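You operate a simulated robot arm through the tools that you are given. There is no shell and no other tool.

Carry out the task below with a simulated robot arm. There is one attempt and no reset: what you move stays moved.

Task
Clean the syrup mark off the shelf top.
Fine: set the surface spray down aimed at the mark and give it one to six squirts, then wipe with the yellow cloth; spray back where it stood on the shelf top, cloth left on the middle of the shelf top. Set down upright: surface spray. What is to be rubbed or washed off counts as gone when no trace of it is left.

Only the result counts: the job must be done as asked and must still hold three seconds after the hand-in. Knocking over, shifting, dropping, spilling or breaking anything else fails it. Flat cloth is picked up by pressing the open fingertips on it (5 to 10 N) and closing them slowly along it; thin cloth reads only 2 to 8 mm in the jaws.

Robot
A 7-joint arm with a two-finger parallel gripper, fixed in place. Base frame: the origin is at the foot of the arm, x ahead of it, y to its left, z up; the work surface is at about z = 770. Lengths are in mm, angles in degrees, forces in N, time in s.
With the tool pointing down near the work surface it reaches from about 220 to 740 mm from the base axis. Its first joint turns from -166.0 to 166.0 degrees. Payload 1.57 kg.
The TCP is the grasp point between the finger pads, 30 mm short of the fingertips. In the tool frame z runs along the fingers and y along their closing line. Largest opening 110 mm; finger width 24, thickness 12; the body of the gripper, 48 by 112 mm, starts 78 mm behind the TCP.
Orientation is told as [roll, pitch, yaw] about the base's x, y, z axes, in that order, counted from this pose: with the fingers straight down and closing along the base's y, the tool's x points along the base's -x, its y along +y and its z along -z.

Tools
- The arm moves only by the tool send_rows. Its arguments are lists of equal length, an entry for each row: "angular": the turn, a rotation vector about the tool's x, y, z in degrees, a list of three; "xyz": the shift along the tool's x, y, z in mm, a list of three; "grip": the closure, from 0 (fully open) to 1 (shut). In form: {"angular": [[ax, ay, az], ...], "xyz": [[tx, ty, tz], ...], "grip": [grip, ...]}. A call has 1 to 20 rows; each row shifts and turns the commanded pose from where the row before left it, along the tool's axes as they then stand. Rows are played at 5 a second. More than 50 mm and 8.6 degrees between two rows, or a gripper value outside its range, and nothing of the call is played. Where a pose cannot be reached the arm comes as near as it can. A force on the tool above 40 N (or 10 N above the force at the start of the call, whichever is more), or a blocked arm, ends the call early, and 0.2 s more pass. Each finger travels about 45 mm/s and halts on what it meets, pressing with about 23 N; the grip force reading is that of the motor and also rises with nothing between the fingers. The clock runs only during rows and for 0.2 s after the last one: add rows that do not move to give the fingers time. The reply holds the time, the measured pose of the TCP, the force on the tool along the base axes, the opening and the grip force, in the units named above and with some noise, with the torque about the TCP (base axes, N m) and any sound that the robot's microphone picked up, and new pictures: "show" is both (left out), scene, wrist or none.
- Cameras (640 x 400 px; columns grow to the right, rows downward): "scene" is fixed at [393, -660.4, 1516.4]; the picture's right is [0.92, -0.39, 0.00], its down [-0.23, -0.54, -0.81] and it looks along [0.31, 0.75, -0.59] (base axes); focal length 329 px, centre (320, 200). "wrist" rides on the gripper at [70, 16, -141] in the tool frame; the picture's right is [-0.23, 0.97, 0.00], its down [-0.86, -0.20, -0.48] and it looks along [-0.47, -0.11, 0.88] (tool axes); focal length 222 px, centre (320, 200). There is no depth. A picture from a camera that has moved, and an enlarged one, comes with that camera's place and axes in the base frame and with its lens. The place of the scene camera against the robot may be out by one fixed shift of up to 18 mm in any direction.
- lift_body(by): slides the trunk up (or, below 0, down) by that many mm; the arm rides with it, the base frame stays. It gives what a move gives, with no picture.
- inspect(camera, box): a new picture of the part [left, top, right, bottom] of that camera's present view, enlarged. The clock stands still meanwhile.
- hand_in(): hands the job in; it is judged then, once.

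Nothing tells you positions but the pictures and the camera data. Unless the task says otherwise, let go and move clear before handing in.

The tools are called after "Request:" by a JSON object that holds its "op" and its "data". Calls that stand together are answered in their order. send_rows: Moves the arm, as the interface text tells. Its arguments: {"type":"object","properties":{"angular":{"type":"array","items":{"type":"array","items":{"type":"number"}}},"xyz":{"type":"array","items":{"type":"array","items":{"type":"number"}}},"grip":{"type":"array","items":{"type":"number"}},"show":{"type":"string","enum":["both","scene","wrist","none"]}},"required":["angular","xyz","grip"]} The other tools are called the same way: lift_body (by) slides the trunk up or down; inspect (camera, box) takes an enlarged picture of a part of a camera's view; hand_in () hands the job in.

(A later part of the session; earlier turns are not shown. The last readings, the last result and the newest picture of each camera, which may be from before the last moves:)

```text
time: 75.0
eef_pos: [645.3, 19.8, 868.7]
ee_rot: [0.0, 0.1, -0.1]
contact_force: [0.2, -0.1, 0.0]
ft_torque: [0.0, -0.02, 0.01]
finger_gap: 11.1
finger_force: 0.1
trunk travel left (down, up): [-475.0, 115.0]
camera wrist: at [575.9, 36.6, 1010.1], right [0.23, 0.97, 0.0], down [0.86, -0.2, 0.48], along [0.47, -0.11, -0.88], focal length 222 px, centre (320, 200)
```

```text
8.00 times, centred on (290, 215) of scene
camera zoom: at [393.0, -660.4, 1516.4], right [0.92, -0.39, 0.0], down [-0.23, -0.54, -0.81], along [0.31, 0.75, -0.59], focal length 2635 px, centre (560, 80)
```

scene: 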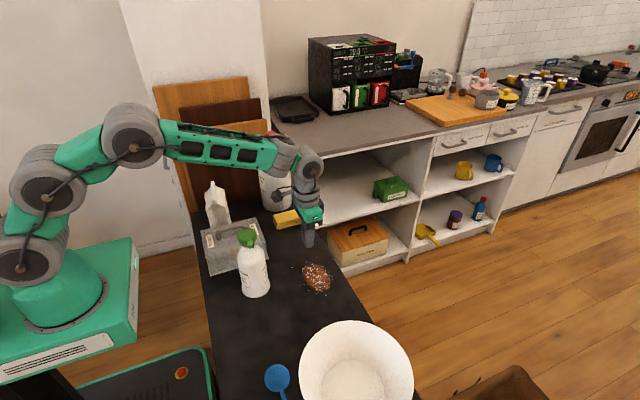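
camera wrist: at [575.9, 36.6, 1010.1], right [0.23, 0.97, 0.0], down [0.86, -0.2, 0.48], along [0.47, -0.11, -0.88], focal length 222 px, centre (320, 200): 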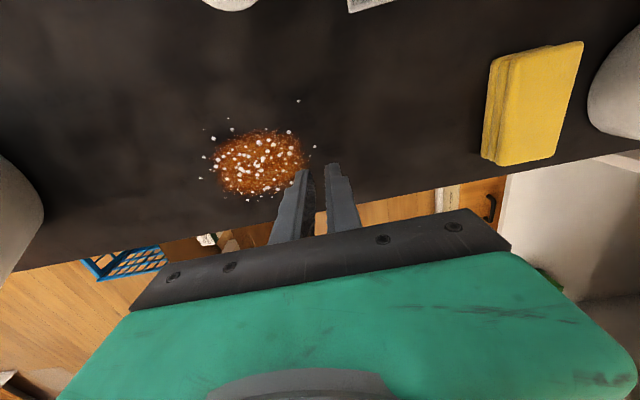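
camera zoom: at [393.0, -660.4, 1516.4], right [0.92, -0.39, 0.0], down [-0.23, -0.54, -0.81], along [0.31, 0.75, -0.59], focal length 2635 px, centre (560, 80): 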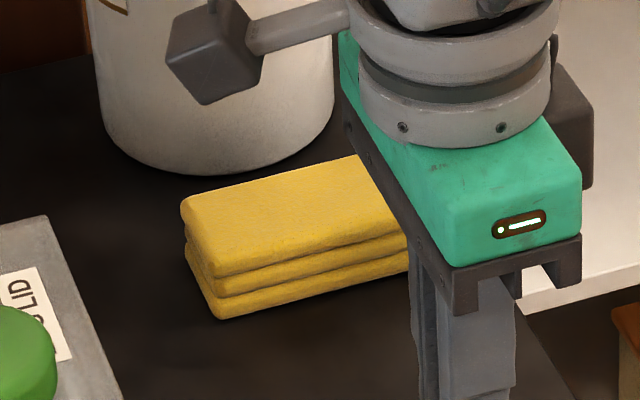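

The cloth hasn't moved; its sides just slid through the pads. I'll follow the hint instead: press part-open fingertips on top and draw them together along its length. I'll turn to close along x, with about a 60 mm gap, and go back above the cloth.

Request:
{"op": "send_rows", "data": {"angular": [[0, 0, 0], [0, 0, 0], [0, 0, -7.5], [0, 0, -7.5], [0, 0, -7.5], [0, 0, -7.5], [0, 0, -7.5], [0, 0, -7.5], [0, 0, -7.5], [0, 0, -7.5], [0, 0, -7.5], [0, 0, -7.5], [0, 0, -7.5], [0, 0, -7.5], [0, 0, 0], [0, 0, 0], [0, 0, 0], [0, 0, 0], [0, 0, 0], [0, 0, 0]], "xyz": [[0, 0, -16], [0, 0, -16], [0, 0, 0], [0, 0, 0], [0, 0, 0], [0, 0, 0], [0, 0, 0], [0, 0, 0], [0, 0, 0], [0, 0, 0], [0, 0, 0], [0, 0, 0], [0, 0, 0], [0, 0, 0], [-25, 0, 0], [-40, 0, 0], [-45, 0, 0], [-45, 0, 0], [-40, 0, 0], [0, 0, 0]], "grip": [0.8, 0.7, 0.6, 0.5, 0.45, 0.45, 0.45, 0.45, 0.45, 0.45, 0.45, 0.45, 0.45, 0.45, 0.45, 0.45, 0.45, 0.45, 0.45, 0.45]}}

Request:
{"op": "inspect", "data": {"camera": "wrist", "box": [220, 80, 460, 260]}}

Request:
{"op": "inspect", "data": {"camera": "scene", "box": [220, 100, 340, 240]}}

```text
time: 79.2
eef_pos: [644.8, 215.6, 901.1]
ee_rot: [0.0, 0.0, 90.1]
contact_force: [-0.1, 0.4, 0.3]
ft_torque: [0.0, 0.05, 0.01]
finger_gap: 60.2
finger_force: 0.0
trunk travel left (down, up): [-475.0, 115.0]
camera wrist: at [629.2, 146.3, 1042.9], right [-0.97, 0.23, 0.0], down [0.2, 0.86, 0.48], along [0.11, 0.47, -0.88], focal length 222 px, centre (320, 200)
```

scene: 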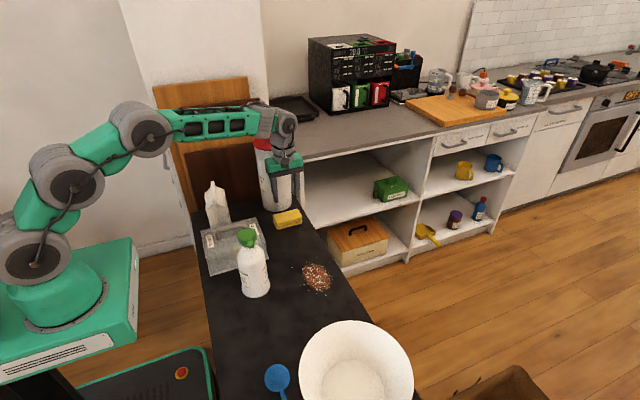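
wrist: 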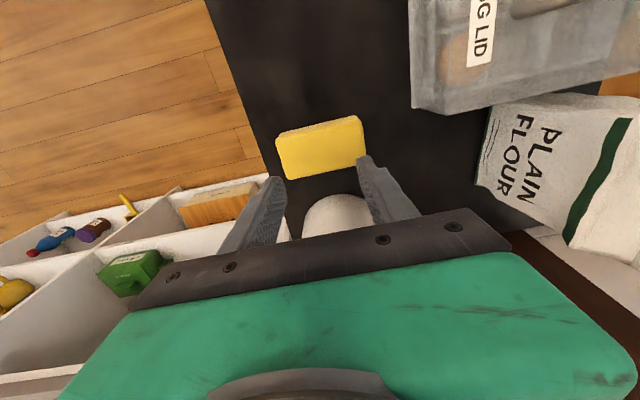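

```text
2.22 times, centred on (340, 170) of wrist
camera zoom: at [629.2, 146.3, 1042.9], right [-0.97, 0.23, 0.0], down [0.2, 0.86, 0.48], along [0.11, 0.47, -0.88], focal length 494 px, centre (276, 267)
```

zoom: 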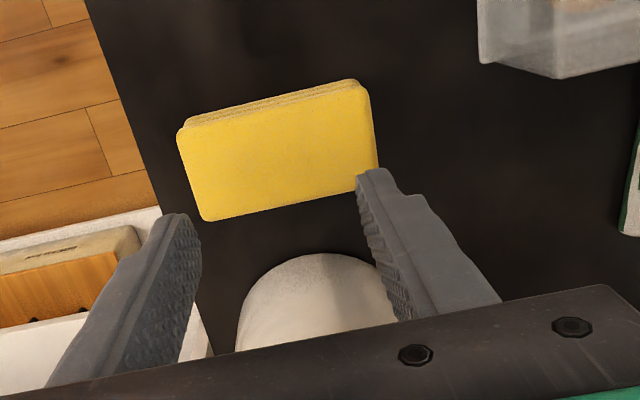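

```text
2.86 times, centred on (280, 170) of scene
camera zoom: at [393.0, -660.4, 1516.4], right [0.92, -0.39, 0.0], down [-0.23, -0.54, -0.81], along [0.31, 0.75, -0.59], focal length 941 px, centre (434, 286)
```

zoom: 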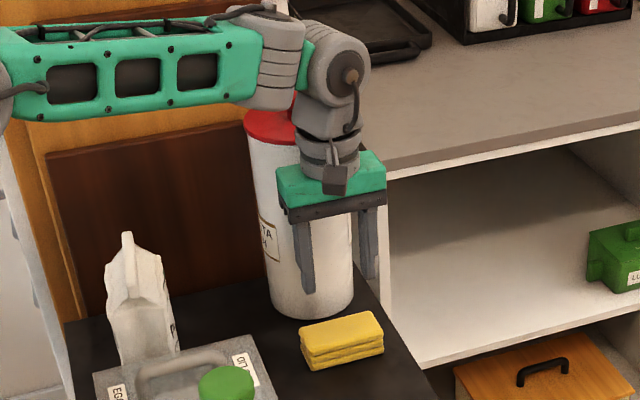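

The cloth centre is still (643.5, 214.5), right beneath the tool. I'll descend near its top, then feel for contact in small steps.

Request:
{"op": "send_rows", "data": {"angular": [[0, 0, 0], [0, 0, 0], [0, 0, 0], [0, 0, 0], [0, 0, 0], [0, 0, 0]], "xyz": [[1, 1, 20], [0, 0, 20], [0, 0, 15], [0, 0, 8], [0, 0, 3], [0, 0, 0]], "grip": [0.5, 0.53, 0.53, 0.53, 0.53, 0.53], "show": "none"}}

Request:
{"op": "send_rows", "data": {"angular": [[0, 0, 0], [0, 0, 0], [0, 0, 0], [0, 0, 0]], "xyz": [[0, 0, 1.5], [0, 0, 1.5], [0, 0, 1.5], [0, 0, 0]], "grip": [0.53, 0.53, 0.53, 0.53], "show": "scene"}}

Request:
{"op": "inspect", "data": {"camera": "scene", "box": [250, 170, 330, 240]}}

```text
time: 80.6
eef_pos: [644.0, 215.4, 835.9]
ee_rot: [-0.1, 0.0, 90.2]
contact_force: [-0.1, 0.8, 7.4]
ft_torque: [0.01, 0.09, 0.02]
finger_gap: 52.1
finger_force: 0.0
trunk travel left (down, up): [-475.0, 115.0]
```

```text
time: 81.6
eef_pos: [643.3, 215.2, 834.6]
ee_rot: [-0.6, -0.2, 90.1]
contact_force: [0.2, 1.1, 40.5]
ft_torque: [-0.01, 0.84, -0.02]
finger_gap: 51.7
finger_force: 0.1
trunk travel left (down, up): [-475.0, 115.0]
```

scene: 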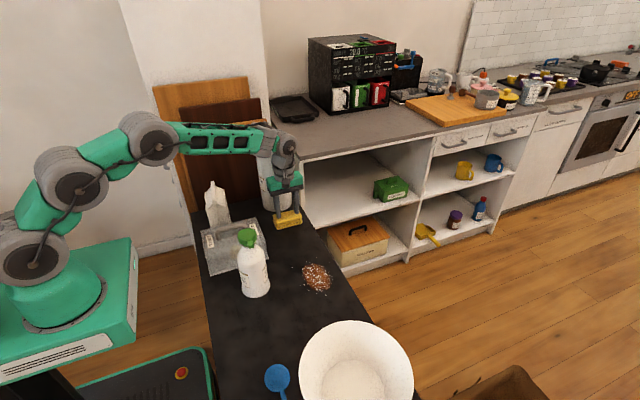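

```text
5.71 times, centred on (290, 205) of scene
camera zoom: at [393.0, -660.4, 1516.4], right [0.92, -0.39, 0.0], down [-0.23, -0.54, -0.81], along [0.31, 0.75, -0.59], focal length 1882 px, centre (491, 171)
```

zoom: 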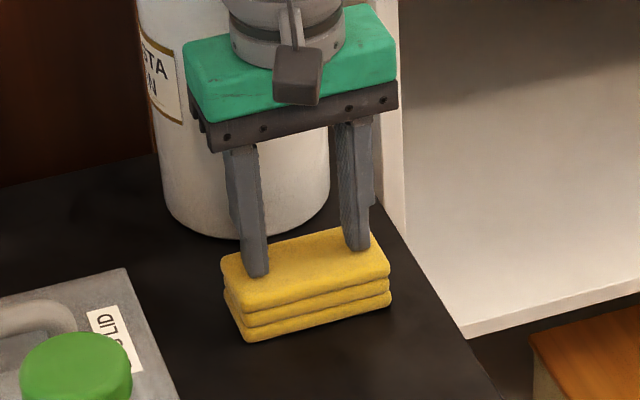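

Contact came at a tip height of about 806, so the cloth is about 36 mm high. The force is now 40 N, which is too much, so I'll ease up to 5–10 N.

Request:
{"op": "send_rows", "data": {"angular": [[0, 0, 0], [0, 0, 0]], "xyz": [[0, 0, -2], [0, 0, 0]], "grip": [0.53, 0.53], "show": "none"}}

```text
time: 82.2
eef_pos: [642.6, 215.6, 834.3]
ee_rot: [-0.3, 0.0, 90.0]
contact_force: [3.6, 4.2, 34.5]
ft_torque: [0.09, 0.4, -0.01]
finger_gap: 51.9
finger_force: 0.1
trunk travel left (down, up): [-475.0, 115.0]
```

Request:
{"op": "send_rows", "data": {"angular": [[0, 0, 0], [0, 0, 0]], "xyz": [[0, 0, -1], [0, 0, 0]], "grip": [0.53, 0.53], "show": "none"}}

```text
time: 82.8
eef_pos: [642.5, 214.8, 835.7]
ee_rot: [-0.3, -0.1, 90.0]
contact_force: [4.4, 3.7, 29.3]
ft_torque: [0.13, 0.17, -0.03]
finger_gap: 51.7
finger_force: 0.1
trunk travel left (down, up): [-475.0, 115.0]
```

Request:
{"op": "send_rows", "data": {"angular": [[0, 0, 0], [0, 0, 0]], "xyz": [[0, 0, -2], [0, 0, 0]], "grip": [0.53, 0.53], "show": "none"}}

```text
time: 83.4
eef_pos: [644.1, 213.9, 835.2]
ee_rot: [0.0, 0.0, 90.1]
contact_force: [7.1, 5.2, 20.6]
ft_torque: [0.17, -0.25, -0.01]
finger_gap: 51.8
finger_force: 0.1
trunk travel left (down, up): [-475.0, 115.0]
```

Request:
{"op": "send_rows", "data": {"angular": [[0, 0, 0], [0, 0, 0]], "xyz": [[0, 0, -1.5], [0, 0, 0]], "grip": [0.53, 0.53], "show": "none"}}

```text
time: 84.0
eef_pos: [642.4, 214.0, 835.8]
ee_rot: [0.2, 0.2, 89.9]
contact_force: [3.2, 2.7, 11.5]
ft_torque: [0.15, -0.25, 0.0]
finger_gap: 51.6
finger_force: 0.1
trunk travel left (down, up): [-475.0, 115.0]
```

Request:
{"op": "send_rows", "data": {"angular": [[0, 0, 0], [0, 0, 0]], "xyz": [[0, 0, -0.6], [0, 0, 0]], "grip": [0.53, 0.53], "show": "none"}}

```text
time: 84.6
eef_pos: [641.2, 213.2, 835.2]
ee_rot: [0.3, 0.2, 90.0]
contact_force: [0.1, 0.8, 3.7]
ft_torque: [0.07, -0.12, 0.03]
finger_gap: 51.9
finger_force: 0.1
trunk travel left (down, up): [-475.0, 115.0]
```

The force is 3.7 N. I'll press 0.3 mm more to about 7 N and begin closing slowly, watching the force.

Request:
{"op": "send_rows", "data": {"angular": [[0, 0, 0], [0, 0, 0]], "xyz": [[0, 0, 0.3], [0, 0, 0]], "grip": [0.53, 0.53], "show": "none"}}

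Request:
{"op": "send_rows", "data": {"angular": [[0, 0, 0], [0, 0, 0], [0, 0, 0], [0, 0, 0], [0, 0, 0]], "xyz": [[0, 0, 0], [0, 0, 0], [0, 0, 0], [0, 0, 0], [0, 0, 0]], "grip": [0.55, 0.57, 0.59, 0.61, 0.63], "show": "scene"}}

Request:
{"op": "inspect", "data": {"camera": "scene", "box": [250, 170, 330, 240]}}

```text
time: 85.2
eef_pos: [643.2, 213.7, 837.1]
ee_rot: [0.1, 0.1, 89.9]
contact_force: [-0.5, -0.9, 0.2]
ft_torque: [-0.05, 0.01, 0.0]
finger_gap: 50.8
finger_force: 0.1
trunk travel left (down, up): [-475.0, 115.0]
```

```text
time: 86.4
eef_pos: [643.1, 214.4, 837.1]
ee_rot: [-0.1, 0.0, 90.1]
contact_force: [-0.1, -0.8, -0.2]
ft_torque: [0.03, -0.04, 0.0]
finger_gap: 40.7
finger_force: 0.1
trunk travel left (down, up): [-475.0, 115.0]
```

scene: 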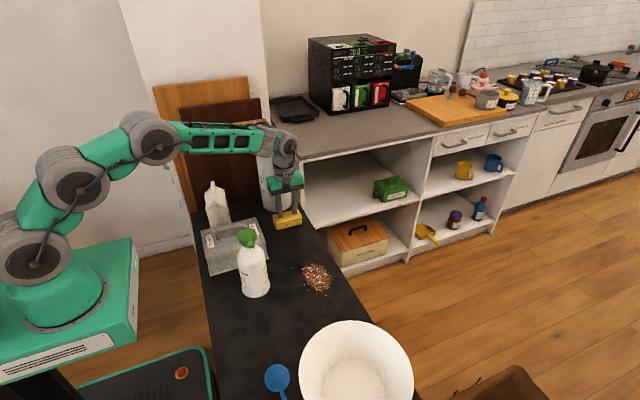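

```text
5.71 times, centred on (290, 205) of scene
camera zoom: at [393.0, -660.4, 1516.4], right [0.92, -0.39, 0.0], down [-0.23, -0.54, -0.81], along [0.31, 0.75, -0.59], focal length 1882 px, centre (491, 171)
```

zoom: 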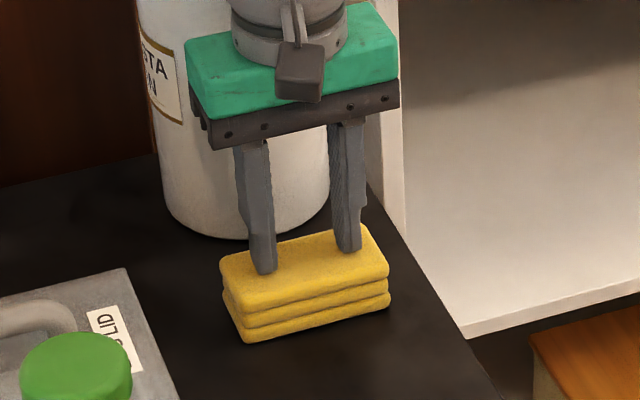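

The arm has settled just above the cloth with no force. I'll reopen, press down gently to 5–10 N, check that the force holds, and only then close.

Request:
{"op": "send_rows", "data": {"angular": [[0, 0, 0], [0, 0, 0], [0, 0, 0], [0, 0, 0], [0, 0, 0], [0, 0, 0], [0, 0, 0], [0, 0, 0]], "xyz": [[0, 0, -3], [0, 0, 0], [0, 0, 0], [0, 0, 2], [0, 0, 1.5], [0, 0, 1], [0, 0, 0.6], [0, 0, 0]], "grip": [0.5, 0.5, 0.5, 0.5, 0.5, 0.5, 0.5, 0.5], "show": "none"}}

Request:
{"op": "send_rows", "data": {"angular": [[0, 0, 0], [0, 0, 0]], "xyz": [[0, 0, 0], [0, 0, 0]], "grip": [0.5, 0.5], "show": "none"}}

```text
time: 88.2
eef_pos: [643.1, 214.2, 835.1]
ee_rot: [-0.1, 0.0, 90.0]
contact_force: [-1.5, -1.1, 7.1]
ft_torque: [-0.03, 0.15, -0.01]
finger_gap: 54.9
finger_force: 0.1
trunk travel left (down, up): [-475.0, 115.0]
```

```text
time: 88.8
eef_pos: [643.7, 214.6, 835.2]
ee_rot: [-0.1, 0.0, 90.0]
contact_force: [-2.0, 0.1, 8.9]
ft_torque: [-0.05, 0.11, -0.02]
finger_gap: 54.8
finger_force: 0.0
trunk travel left (down, up): [-475.0, 115.0]
```

Holding 9 N on the cloth. Now I'll close slowly along it.

Request:
{"op": "send_rows", "data": {"angular": [[0, 0, 0], [0, 0, 0], [0, 0, 0], [0, 0, 0], [0, 0, 0], [0, 0, 0], [0, 0, 0], [0, 0, 0], [0, 0, 0], [0, 0, 0]], "xyz": [[0, 0, 0], [0, 0, 0], [0, 0, 0], [0, 0, 0], [0, 0, 0], [0, 0, 0], [0, 0, 0], [0, 0, 0], [0, 0, 0], [0, 0, 0]], "grip": [0.52, 0.54, 0.56, 0.58, 0.6, 0.62, 0.64, 0.66, 0.68, 0.7]}}

Request:
{"op": "inspect", "data": {"camera": "scene", "box": [250, 170, 330, 240]}}

```text
time: 91.0
eef_pos: [642.1, 214.6, 834.9]
ee_rot: [-0.1, 0.0, 90.1]
contact_force: [-4.2, 1.3, 13.2]
ft_torque: [0.02, 0.2, 0.0]
finger_gap: 39.9
finger_force: 4.6
trunk travel left (down, up): [-475.0, 115.0]
camera wrist: at [627.0, 144.3, 977.5], right [-0.97, 0.23, 0.0], down [0.2, 0.86, 0.48], along [0.11, 0.47, -0.88], focal length 222 px, centre (320, 200)
```

scene: 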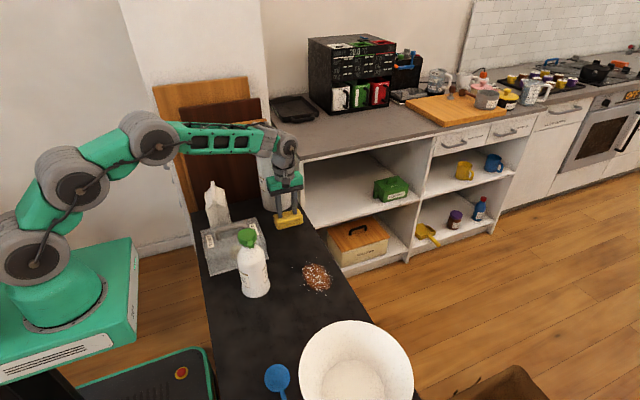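
wrist: 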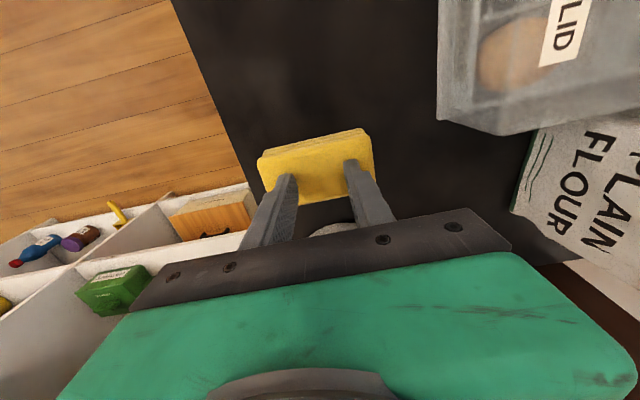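

```text
5.71 times, centred on (290, 205) of scene
camera zoom: at [393.0, -660.4, 1516.4], right [0.92, -0.39, 0.0], down [-0.23, -0.54, -0.81], along [0.31, 0.75, -0.59], focal length 1882 px, centre (491, 171)
```

zoom: 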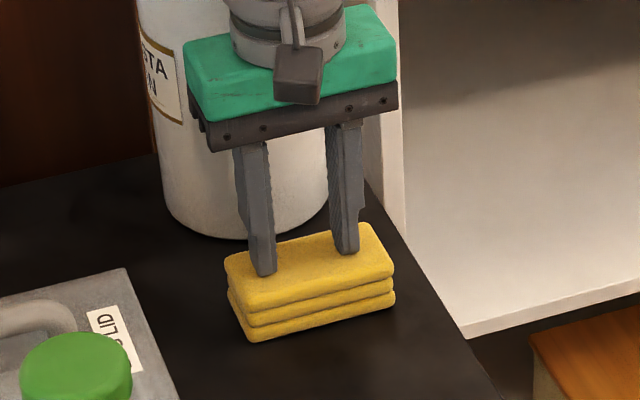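

The fingertips are dragging along the cloth with real friction. I'll keep closing slowly and see whether they gather it.

Request:
{"op": "send_rows", "data": {"angular": [[0, 0, 0], [0, 0, 0], [0, 0, 0], [0, 0, 0], [0, 0, 0], [0, 0, 0], [0, 0, 0], [0, 0, 0], [0, 0, 0], [0, 0, 0], [0, 0, 0], [0, 0, 0], [0, 0, 0], [0, 0, 0], [0, 0, 0], [0, 0, 0], [0, 0, 0]], "xyz": [[0, 0, 0], [0, 0, 0], [0, 0, 0], [0, 0, 0], [0, 0, 0], [0, 0, 0], [0, 0, 0], [0, 0, 0], [0, 0, 0], [0, 0, 0], [0, 0, 0], [0, 0, 0], [0, 0, 0], [0, 0, 0], [0, 0, 0], [0, 0, 0], [0, 0, 0]], "grip": [0.72, 0.74, 0.76, 0.78, 0.8, 0.82, 0.84, 0.86, 0.88, 0.9, 0.92, 0.94, 0.96, 0.98, 1.0, 1.0, 1.0]}}

Request:
{"op": "inspect", "data": {"camera": "scene", "box": [250, 170, 330, 240]}}

```text
time: 94.6
eef_pos: [642.5, 215.1, 834.6]
ee_rot: [-0.2, 0.1, 90.0]
contact_force: [-1.4, -0.3, 12.4]
ft_torque: [-0.02, 0.04, 0.0]
finger_gap: 0.0
finger_force: 20.9
trunk travel left (down, up): [-475.0, 115.0]
camera wrist: at [627.5, 144.2, 977.5], right [-0.97, 0.23, 0.0], down [0.2, 0.85, 0.48], along [0.11, 0.47, -0.88], focal length 222 px, centre (320, 200)
```

scene: 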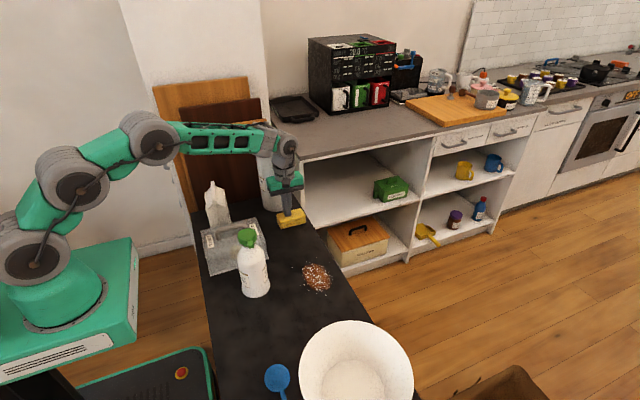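
wrist: 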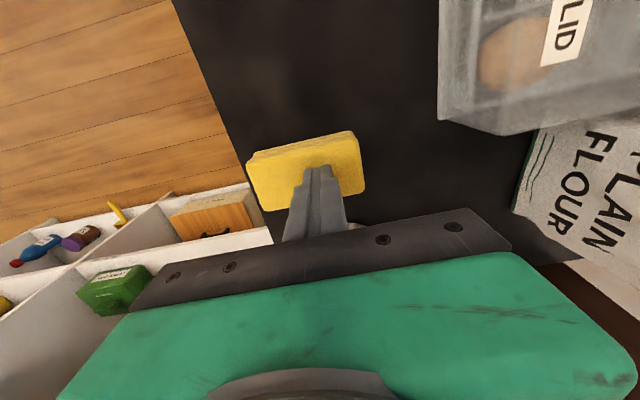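

```text
5.71 times, centred on (290, 205) of scene
camera zoom: at [393.0, -660.4, 1516.4], right [0.92, -0.39, 0.0], down [-0.23, -0.54, -0.81], along [0.31, 0.75, -0.59], focal length 1882 px, centre (491, 171)
```

zoom: 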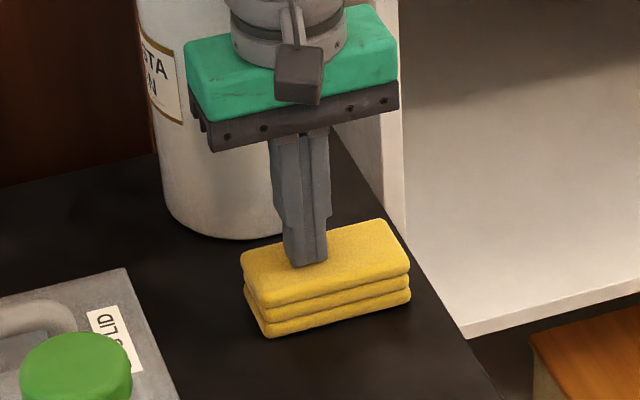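

The fingers shut without gathering anything; the cloth behaves like a firm block and was dragged about 12 mm in +x. I'll release the pressure, rise a little and look at where it lies now.

Request:
{"op": "send_rows", "data": {"angular": [[0, 0, 0], [0, 0, 0], [0, 0, 0], [0, 0, 0], [0, 0, 0]], "xyz": [[0, 0, -5], [0, 0, -15], [0, 0, -20], [0, 0, -20], [0, 0, 0]], "grip": [1, 1, 0.8, 0.6, 0.5]}}

Request:
{"op": "inspect", "data": {"camera": "wrist", "box": [200, 80, 440, 240]}}

Request:
{"op": "inspect", "data": {"camera": "scene", "box": [250, 170, 330, 240]}}

```text
time: 95.8
eef_pos: [642.4, 213.7, 894.3]
ee_rot: [0.1, 0.0, 90.0]
contact_force: [0.3, -0.6, 0.1]
ft_torque: [-0.02, -0.02, 0.01]
finger_gap: 55.1
finger_force: 0.1
trunk travel left (down, up): [-475.0, 115.0]
camera wrist: at [627.6, 144.8, 1036.8], right [-0.97, 0.23, 0.0], down [0.2, 0.86, 0.48], along [0.11, 0.47, -0.88], focal length 222 px, centre (320, 200)
```

scene: 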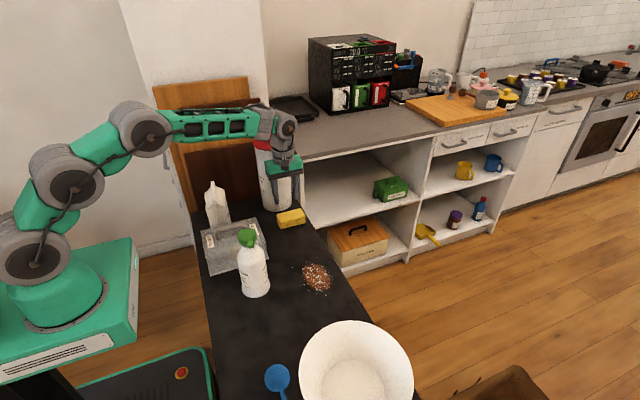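
wrist: 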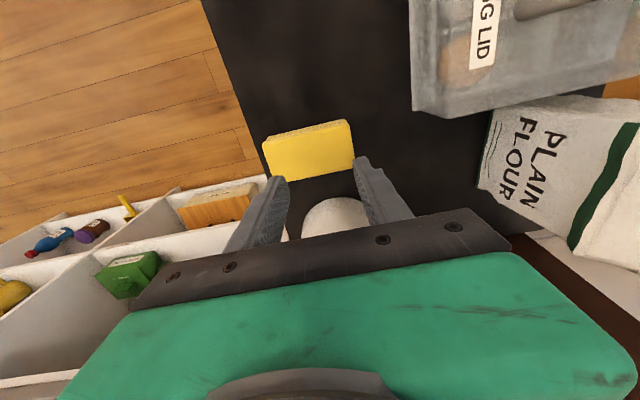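

```text
2.50 times, centred on (320, 160) of wrist
camera zoom: at [627.6, 144.8, 1036.8], right [-0.97, 0.23, 0.0], down [0.2, 0.86, 0.48], along [0.11, 0.47, -0.88], focal length 555 px, centre (320, 300)
```

zoom: 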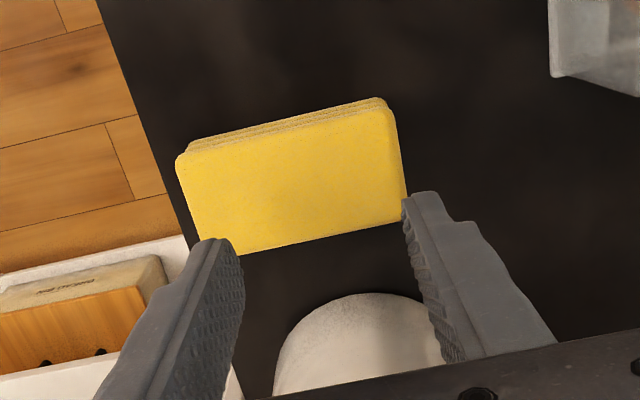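

```text
5.71 times, centred on (290, 205) of scene
camera zoom: at [393.0, -660.4, 1516.4], right [0.92, -0.39, 0.0], down [-0.23, -0.54, -0.81], along [0.31, 0.75, -0.59], focal length 1882 px, centre (491, 171)
```

zoom: 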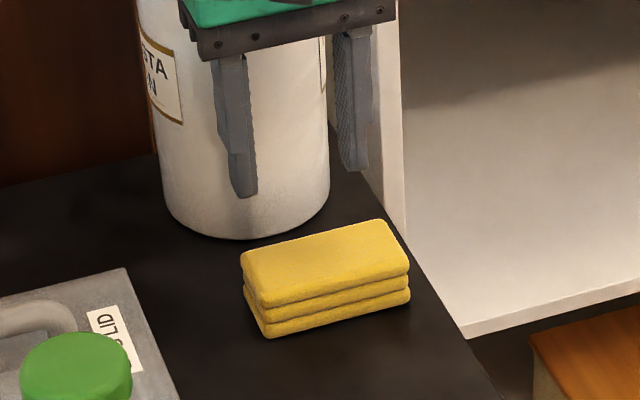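

The cloth now spans about x 610–699 and y 189–236, and is 36 mm high. I'll try gripping it by its ends (closing along x) with the fingers set lower, then lift slowly while watching the gap.

Request:
{"op": "send_rows", "data": {"angular": [[0, 0, 0], [0, 0, 0], [0, 0, 0], [0, 0, 0], [0, 0, 0], [0, 0, 0], [0, 0, 0], [0, 0, 0], [0, 0, 0]], "xyz": [[0.7, -12.6, 0], [0, 0, 0], [0, 0, 0], [0, 0, 20], [0, 0, 20], [0, 0, 20], [0, 0, 15], [0, 0, 10], [0, 0, 4]], "grip": [0.2, 0, 0, 0, 0, 0, 0, 0, 0]}}

Request:
{"op": "inspect", "data": {"camera": "scene", "box": [250, 170, 330, 240]}}

Request:
{"op": "inspect", "data": {"camera": "wrist", "box": [180, 80, 440, 260]}}

```text
time: 97.8
eef_pos: [655.9, 213.7, 805.3]
ee_rot: [0.0, 0.0, 90.0]
contact_force: [-0.1, 0.3, 1.2]
ft_torque: [-0.02, -0.03, 0.01]
finger_gap: 109.9
finger_force: 0.2
trunk travel left (down, up): [-475.0, 115.0]
camera wrist: at [640.7, 143.9, 947.3], right [-0.97, 0.23, 0.0], down [0.2, 0.86, 0.48], along [0.11, 0.47, -0.88], focal length 222 px, centre (320, 200)
```

scene: 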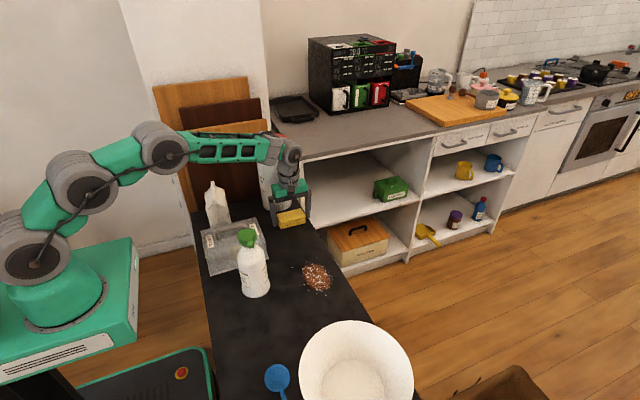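
wrist: 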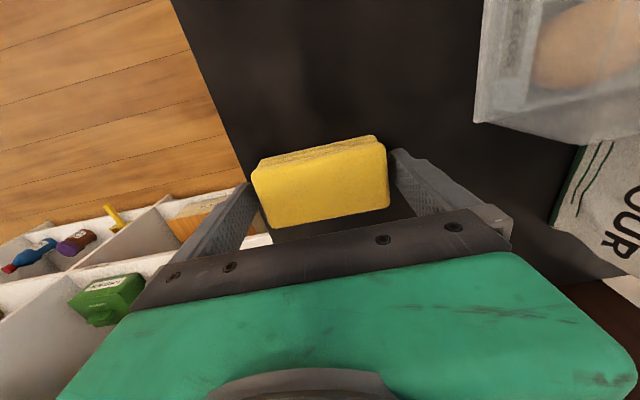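

```text
5.71 times, centred on (290, 205) of scene
camera zoom: at [393.0, -660.4, 1516.4], right [0.92, -0.39, 0.0], down [-0.23, -0.54, -0.81], along [0.31, 0.75, -0.59], focal length 1882 px, centre (491, 171)
```

zoom: 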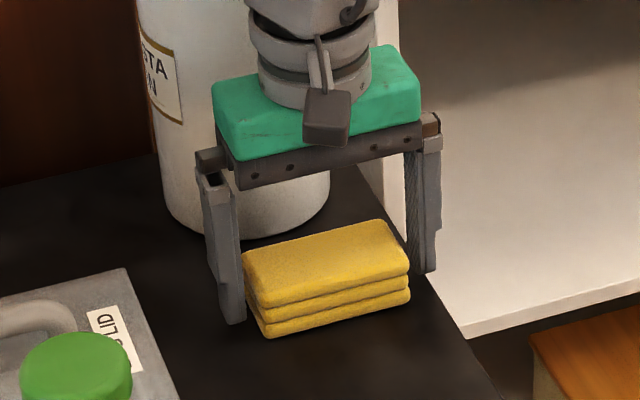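

```text
2.22 times, centred on (310, 170) of wrist
camera zoom: at [640.7, 143.9, 947.3], right [-0.97, 0.23, 0.0], down [0.2, 0.86, 0.48], along [0.11, 0.47, -0.88], focal length 494 px, centre (342, 267)
```

zoom: 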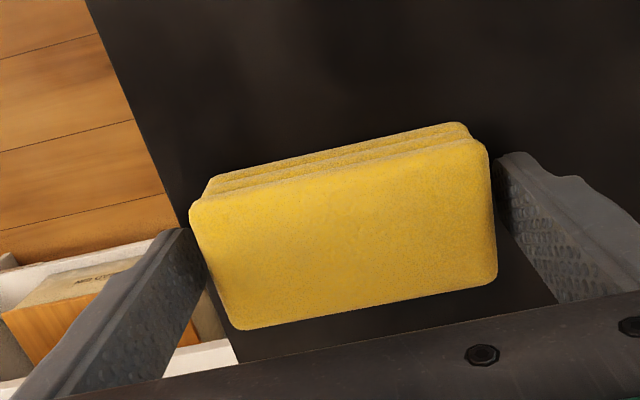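

The fingers straddle both ends. I'll close slowly and then lift at about 10 mm/s.

Request:
{"op": "send_rows", "data": {"angular": [[0, 0, 0], [0, 0, 0], [0, 0, 0], [0, 0, 0], [0, 0, 0], [0, 0, 0], [0, 0, 0], [0, 0, 0], [0, 0, 0], [0, 0, 0]], "xyz": [[0, 0, 0], [0, 0, 0], [0, 0, 0], [0, 0, 0], [0, 0, 0], [0, 0, 0], [0, 0, 0], [0, 0, 0], [0, 0, 0], [0, 0, 0]], "grip": [0.05, 0.1, 0.13, 0.16, 0.19, 0.22, 0.27, 0.35, 0.45, 0.45], "show": "none"}}

Request:
{"op": "send_rows", "data": {"angular": [[0, 0, 0], [0, 0, 0], [0, 0, 0], [0, 0, 0], [0, 0, 0], [0, 0, 0]], "xyz": [[0, 0, -1], [0, 0, -1], [0, 0, -2], [0, 0, -2], [0, 0, -2], [0, 0, 0]], "grip": [0.45, 0.45, 0.45, 0.45, 0.45, 0.45]}}

Request:
{"op": "inspect", "data": {"camera": "scene", "box": [250, 170, 330, 240]}}

```text
time: 100.0
eef_pos: [655.4, 213.7, 805.0]
ee_rot: [0.0, 0.0, 90.1]
contact_force: [-0.3, 0.2, 0.2]
ft_torque: [0.0, 0.0, -0.01]
finger_gap: 93.7
finger_force: 23.2
trunk travel left (down, up): [-475.0, 115.0]
```

```text
time: 101.4
eef_pos: [654.9, 213.1, 813.2]
ee_rot: [0.1, 0.0, 90.0]
contact_force: [0.2, 0.0, -1.5]
ft_torque: [0.0, -0.01, 0.0]
finger_gap: 94.0
finger_force: 23.0
trunk travel left (down, up): [-475.0, 115.0]
camera wrist: at [640.4, 143.7, 955.7], right [-0.97, 0.23, 0.0], down [0.2, 0.86, 0.48], along [0.11, 0.47, -0.88], focal length 222 px, centre (320, 200)
```

scene: 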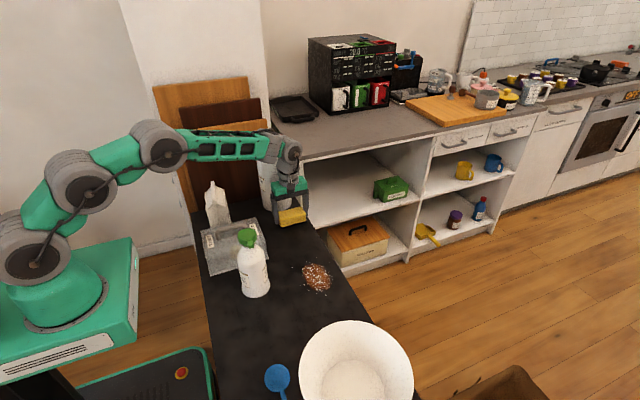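
wrist: 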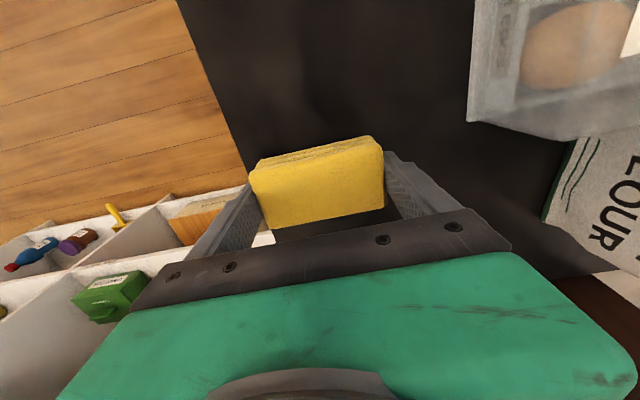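

```text
5.71 times, centred on (290, 205) of scene
camera zoom: at [393.0, -660.4, 1516.4], right [0.92, -0.39, 0.0], down [-0.23, -0.54, -0.81], along [0.31, 0.75, -0.59], focal length 1882 px, centre (491, 171)
```

zoom: 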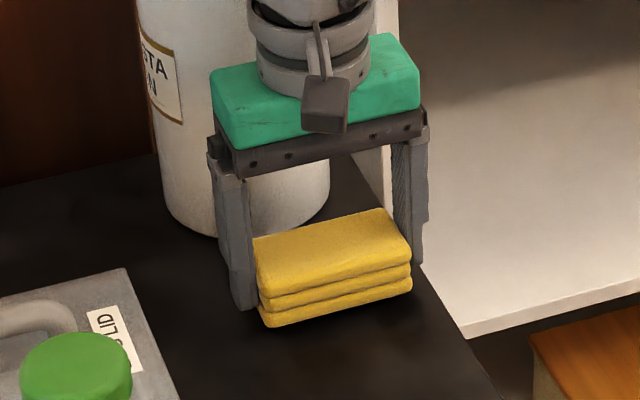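

This time it comes up with the fingers, with 94 mm held and a weight of about 1.5 N. I'll keep lifting slowly.

Request:
{"op": "send_rows", "data": {"angular": [[0, 0, 0], [0, 0, 0], [0, 0, 0], [0, 0, 0], [0, 0, 0], [0, 0, 0], [0, 0, 0], [0, 0, 0], [0, 0, 0], [0, 0, 0], [0, 0, 0], [0, 0, 0], [0, 0, 0]], "xyz": [[0, 0, -2], [0, 0, -3], [0, 0, -3], [0, 0, -3], [0, 0, -3], [0, 0, -3], [0, 0, -3], [0, 0, -3], [0, 0, -3], [0, 0, -3], [0, 0, -3], [0, 0, -2], [0, 0, 0]], "grip": [0.45, 0.45, 0.45, 0.45, 0.45, 0.45, 0.45, 0.45, 0.45, 0.45, 0.45, 0.45, 0.45]}}

Request:
{"op": "inspect", "data": {"camera": "scene", "box": [250, 160, 330, 230]}}

```text
time: 104.2
eef_pos: [656.0, 214.0, 847.5]
ee_rot: [-0.1, 0.0, 89.9]
contact_force: [0.4, -0.7, -0.7]
ft_torque: [-0.01, 0.0, 0.0]
finger_gap: 93.7
finger_force: 22.8
trunk travel left (down, up): [-475.0, 115.0]
camera wrist: at [640.7, 144.0, 989.5], right [-0.97, 0.23, 0.0], down [0.2, 0.86, 0.48], along [0.11, 0.47, -0.88], focal length 222 px, centre (320, 200)
```

scene: 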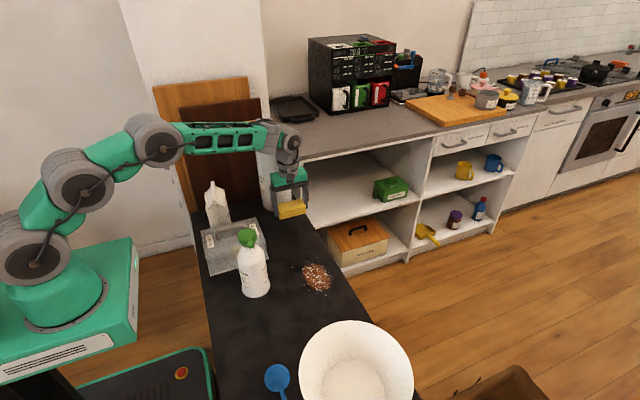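
wrist: 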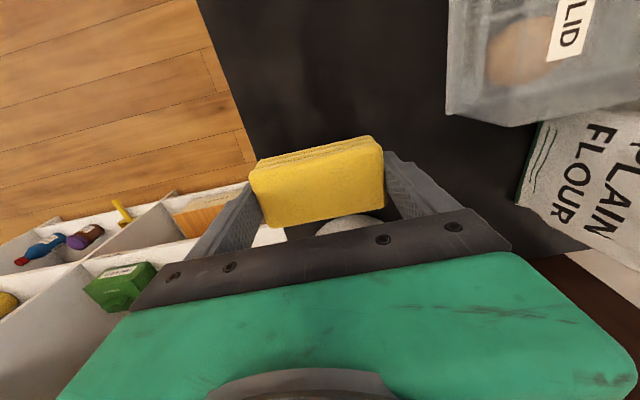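

```text
5.71 times, centred on (290, 195) of scene
camera zoom: at [393.0, -660.4, 1516.4], right [0.92, -0.39, 0.0], down [-0.23, -0.54, -0.81], along [0.31, 0.75, -0.59], focal length 1882 px, centre (491, 229)
```

zoom: 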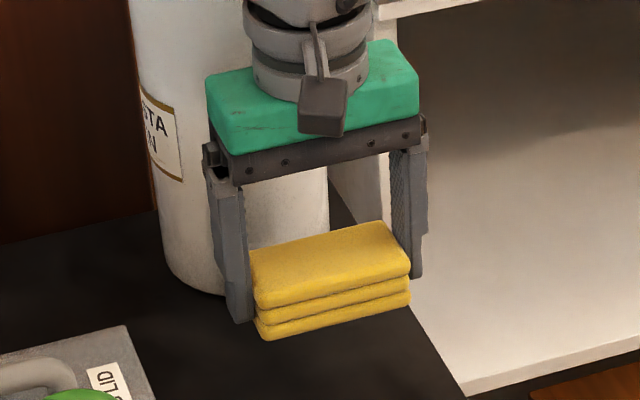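

Holding well at 42 mm of lift. I'll carry it along -y to just in front of the mark at a moderate speed.

Request:
{"op": "send_rows", "data": {"angular": [[0, 0, 0], [0, 0, 0], [0, 0, 0], [0, 0, 0], [0, 0, 0], [0, 0, 0], [0, 0, 0], [0, 0, 0], [0, 0, 0], [0, 0, 0], [0, 0, 0], [0, 0, 0], [0, 0, 0]], "xyz": [[5, 0, 0], [12, 1, 0], [18, 1, 0], [18, 1, 0], [18, 1, 0], [18, 1, 0], [18, 1, 0], [18, 1, 0], [18, 1, 0], [18, 1, 0], [12, 1, 0], [5, 1, 0], [0, 0, 0]], "grip": [0.45, 0.45, 0.45, 0.45, 0.45, 0.45, 0.45, 0.45, 0.45, 0.45, 0.45, 0.45, 0.45]}}

Request:
{"op": "inspect", "data": {"camera": "scene", "box": [240, 170, 380, 310]}}

Request:
{"op": "inspect", "data": {"camera": "wrist", "box": [180, 0, 460, 260]}}

```text
time: 107.0
eef_pos: [645.4, 34.5, 846.8]
ee_rot: [0.0, 0.0, 90.0]
contact_force: [-0.7, 0.3, -0.9]
ft_torque: [-0.01, 0.02, -0.01]
finger_gap: 93.8
finger_force: 23.2
trunk travel left (down, up): [-475.0, 115.0]
camera wrist: at [630.0, -34.6, 988.9], right [-0.97, 0.23, 0.0], down [0.2, 0.86, 0.48], along [0.11, 0.47, -0.88], focal length 222 px, centre (320, 200)
```

scene: 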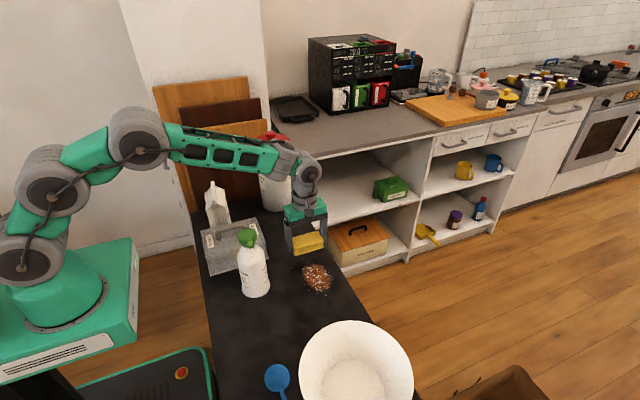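
wrist: 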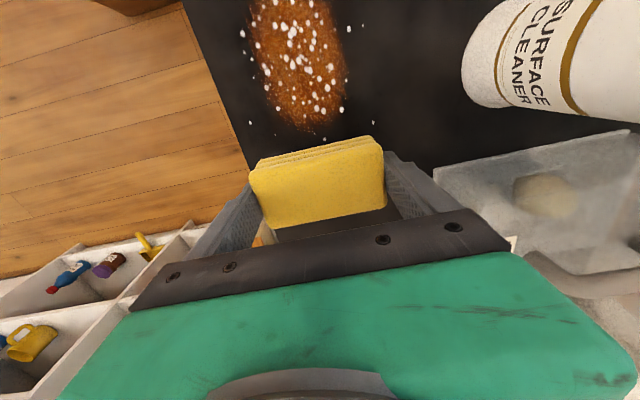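

```text
2.86 times, centred on (310, 240) of scene
camera zoom: at [393.0, -660.4, 1516.4], right [0.92, -0.39, 0.0], down [-0.23, -0.54, -0.81], along [0.31, 0.75, -0.59], focal length 941 px, centre (349, 86)
```

zoom: 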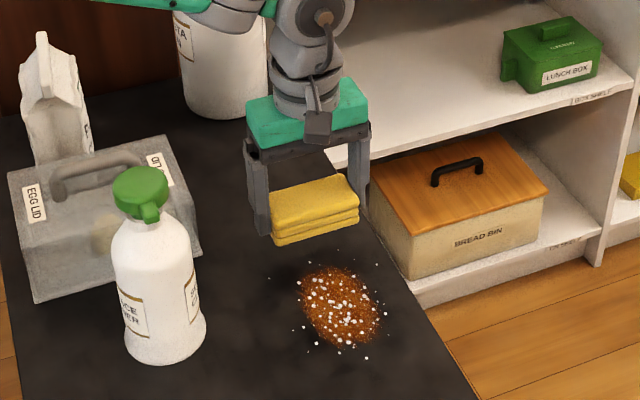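

```text
1.54 times, centred on (320, 130) of wrist
camera zoom: at [630.0, -34.6, 988.9], right [-0.97, 0.23, 0.0], down [0.2, 0.86, 0.48], along [0.11, 0.47, -0.88], focal length 342 px, centre (320, 308)
```

zoom: 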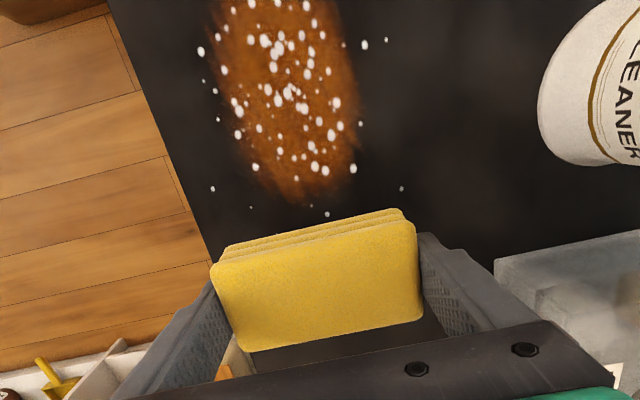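

The cloth is just ahead of the mark and covers its width (mark x 609–680, cloth about 600–690). I'll lower it until it touches the surface.

Request:
{"op": "send_rows", "data": {"angular": [[0, 0, 0], [0, 0, 0], [0, 0, 0], [0, 0, 0], [0, 0, 0], [0, 0, 0], [0, 0, 0]], "xyz": [[0, 0, 6], [0, 0, 10], [0, 0, 10], [0, 0, 8], [0, 0, 4], [0, 0, 2], [0, 0, 0]], "grip": [0.45, 0.45, 0.45, 0.45, 0.45, 0.45, 0.45], "show": "none"}}

Request:
{"op": "send_rows", "data": {"angular": [[0, 0, 0], [0, 0, 0], [0, 0, 0]], "xyz": [[0, 0, 1], [0, 0, 1], [0, 0, 0]], "grip": [0.45, 0.45, 0.45], "show": "none"}}

```text
time: 108.6
eef_pos: [645.4, 36.3, 806.7]
ee_rot: [0.0, 0.0, 90.0]
contact_force: [0.1, -0.8, -1.0]
ft_torque: [0.01, 0.01, -0.05]
finger_gap: 94.1
finger_force: 23.1
trunk travel left (down, up): [-475.0, 115.0]
```

```text
time: 109.4
eef_pos: [645.0, 34.9, 805.6]
ee_rot: [0.0, 0.0, 90.0]
contact_force: [0.2, 0.3, 2.2]
ft_torque: [-0.01, 0.04, -0.01]
finger_gap: 93.8
finger_force: 23.0
trunk travel left (down, up): [-475.0, 115.0]
```

Request:
{"op": "send_rows", "data": {"angular": [[0, 0, 0], [0, 0, 0]], "xyz": [[0, 0, 0.6], [0, 0, 0]], "grip": [0.45, 0.45], "show": "none"}}

```text
time: 110.0
eef_pos: [644.2, 36.1, 805.6]
ee_rot: [-0.1, -0.1, 90.1]
contact_force: [0.7, -0.3, 6.1]
ft_torque: [0.0, 0.24, 0.02]
finger_gap: 93.8
finger_force: 23.3
trunk travel left (down, up): [-475.0, 115.0]
```

Pressing at about 6 N. I'll make the first stroke across the mark along -y.

Request:
{"op": "send_rows", "data": {"angular": [[0, 0, 0], [0, 0, 0], [0, 0, 0], [0, 0, 0], [0, 0, 0], [0, 0, 0], [0, 0, 0], [0, 0, 0], [0, 0, 0], [0, 0, 0], [0, 0, 0], [0, 0, 0], [0, 0, 0], [0, 0, 0], [0, 0, 0], [0, 0, 0], [0, 0, 0], [0, 0, 0]], "xyz": [[5, 0, 0], [10, 0, 0], [10, 0, 0], [10, 0, 0], [10, 0, 0], [10, 0, 0], [10, 0, 0], [10, 0, 0], [10, 0, 0], [10, 0, 0], [10, 0, 0], [10, 0, 0], [10, 0, 0], [10, 0, 0], [10, 0, 0], [10, 0, 0], [5, 0, 0], [0, 0, 0]], "grip": [0.45, 0.45, 0.45, 0.45, 0.45, 0.45, 0.45, 0.45, 0.45, 0.45, 0.45, 0.45, 0.45, 0.45, 0.45, 0.45, 0.45, 0.45]}}

Request:
{"op": "inspect", "data": {"camera": "scene", "box": [240, 170, 400, 310]}}

```text
time: 113.8
eef_pos: [644.1, -123.7, 805.8]
ee_rot: [-0.1, 0.0, 90.0]
contact_force: [-0.2, 4.3, 8.8]
ft_torque: [0.05, 0.0, 0.01]
finger_gap: 94.1
finger_force: 23.2
trunk travel left (down, up): [-475.0, 115.0]
camera wrist: at [629.0, -194.1, 947.3], right [-0.97, 0.23, 0.0], down [0.2, 0.86, 0.48], along [0.11, 0.47, -0.88], focal length 222 px, centre (320, 200)
```

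scene: 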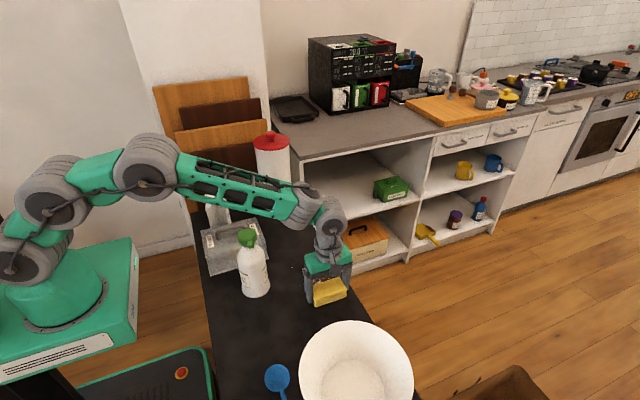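
wrist: 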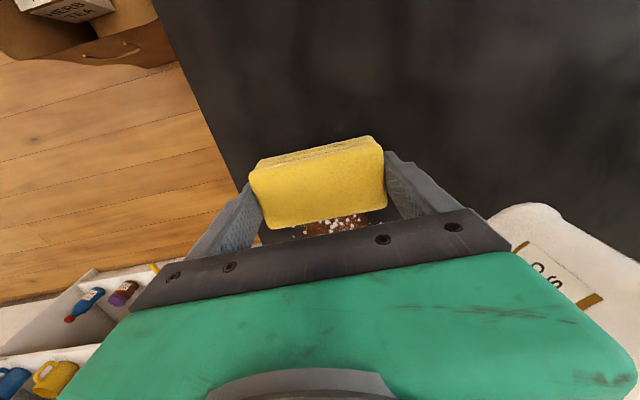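

```text
2.86 times, centred on (320, 240) of scene
camera zoom: at [393.0, -660.4, 1516.4], right [0.92, -0.39, 0.0], down [-0.23, -0.54, -0.81], along [0.31, 0.75, -0.59], focal length 941 px, centre (320, 86)
```

zoom: 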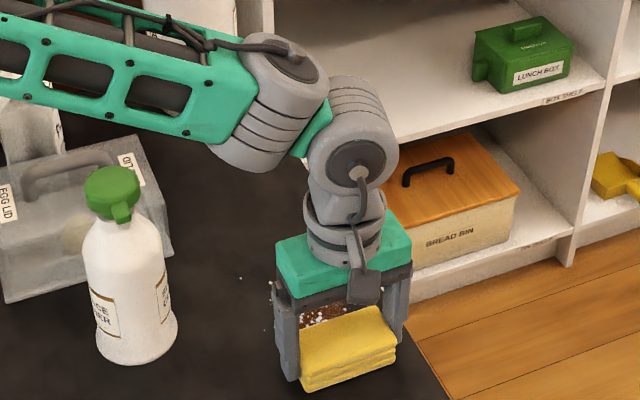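

The cloth stays held at about 9 N. I'll stroke back and forth and then check how much has gone.

Request:
{"op": "send_rows", "data": {"angular": [[0, 0, 0], [0, 0, 0], [0, 0, 0], [0, 0, 0], [0, 0, 0], [0, 0, 0], [0, 0, 0], [0, 0, 0], [0, 0, 0], [0, 0, 0], [0, 0, 0], [0, 0, 0], [0, 0, 0], [0, 0, 0], [0, 0, 0], [0, 0, 0], [0, 0, 0], [0, 0, 0]], "xyz": [[-5, 0, 0], [-10, 0, 0], [-10, 0, 0], [-10, 0, 0], [-10, 0, 0], [-10, 0, 0], [-10, 0, 0], [-10, 0, 0], [-10, 0, 0], [-10, 0, 0], [-10, 0, 0], [-10, 0, 0], [-10, 0, 0], [-10, 0, 0], [-10, 0, 0], [-10, 0, 0], [-5, 0, 0], [0, 0, 0]], "grip": [0.45, 0.45, 0.45, 0.45, 0.45, 0.45, 0.45, 0.45, 0.45, 0.45, 0.45, 0.45, 0.45, 0.45, 0.45, 0.45, 0.45, 0.45]}}

Request:
{"op": "inspect", "data": {"camera": "scene", "box": [240, 170, 400, 310]}}

Request:
{"op": "inspect", "data": {"camera": "wrist", "box": [180, 0, 460, 230]}}

```text
time: 117.6
eef_pos: [645.5, 36.4, 804.9]
ee_rot: [0.0, 0.0, 90.1]
contact_force: [-1.0, -1.8, 3.6]
ft_torque: [0.0, 0.04, -0.04]
finger_gap: 93.9
finger_force: 22.6
trunk travel left (down, up): [-475.0, 115.0]
camera wrist: at [629.7, -34.5, 947.1], right [-0.97, 0.23, 0.0], down [0.2, 0.86, 0.48], along [0.11, 0.47, -0.88], focal length 222 px, centre (320, 200)
```

scene: 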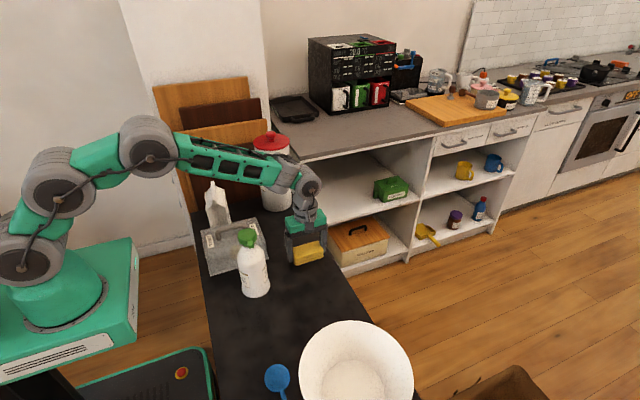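
wrist: 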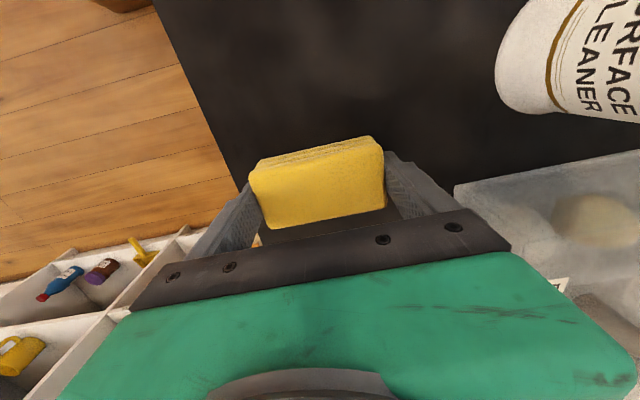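

```text
2.86 times, centred on (320, 240) of scene
camera zoom: at [393.0, -660.4, 1516.4], right [0.92, -0.39, 0.0], down [-0.23, -0.54, -0.81], along [0.31, 0.75, -0.59], focal length 941 px, centre (320, 86)
```

zoom: 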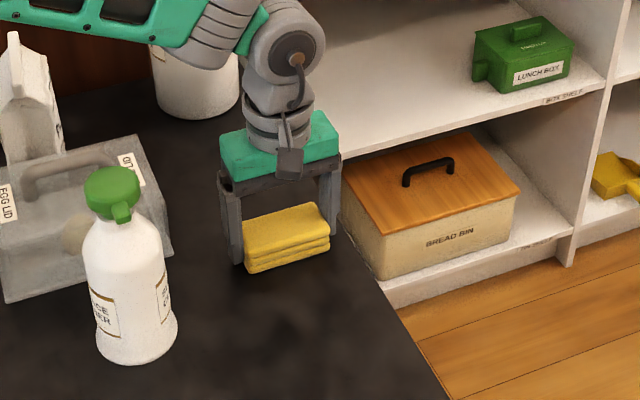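

```text
1.74 times, centred on (320, 115) of wrist
camera zoom: at [629.7, -34.5, 947.1], right [-0.97, 0.23, 0.0], down [0.2, 0.86, 0.48], along [0.11, 0.47, -0.88], focal length 386 px, centre (320, 348)
```

zoom: 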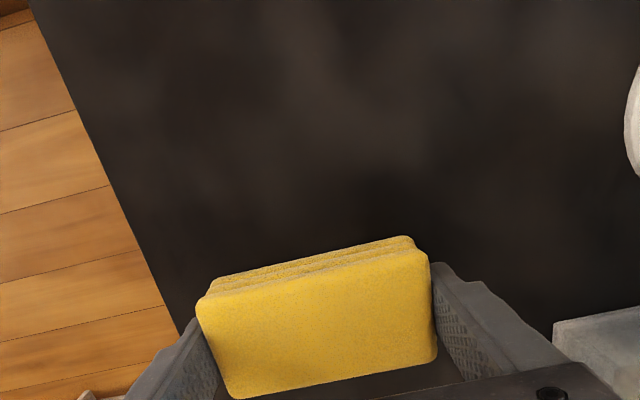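

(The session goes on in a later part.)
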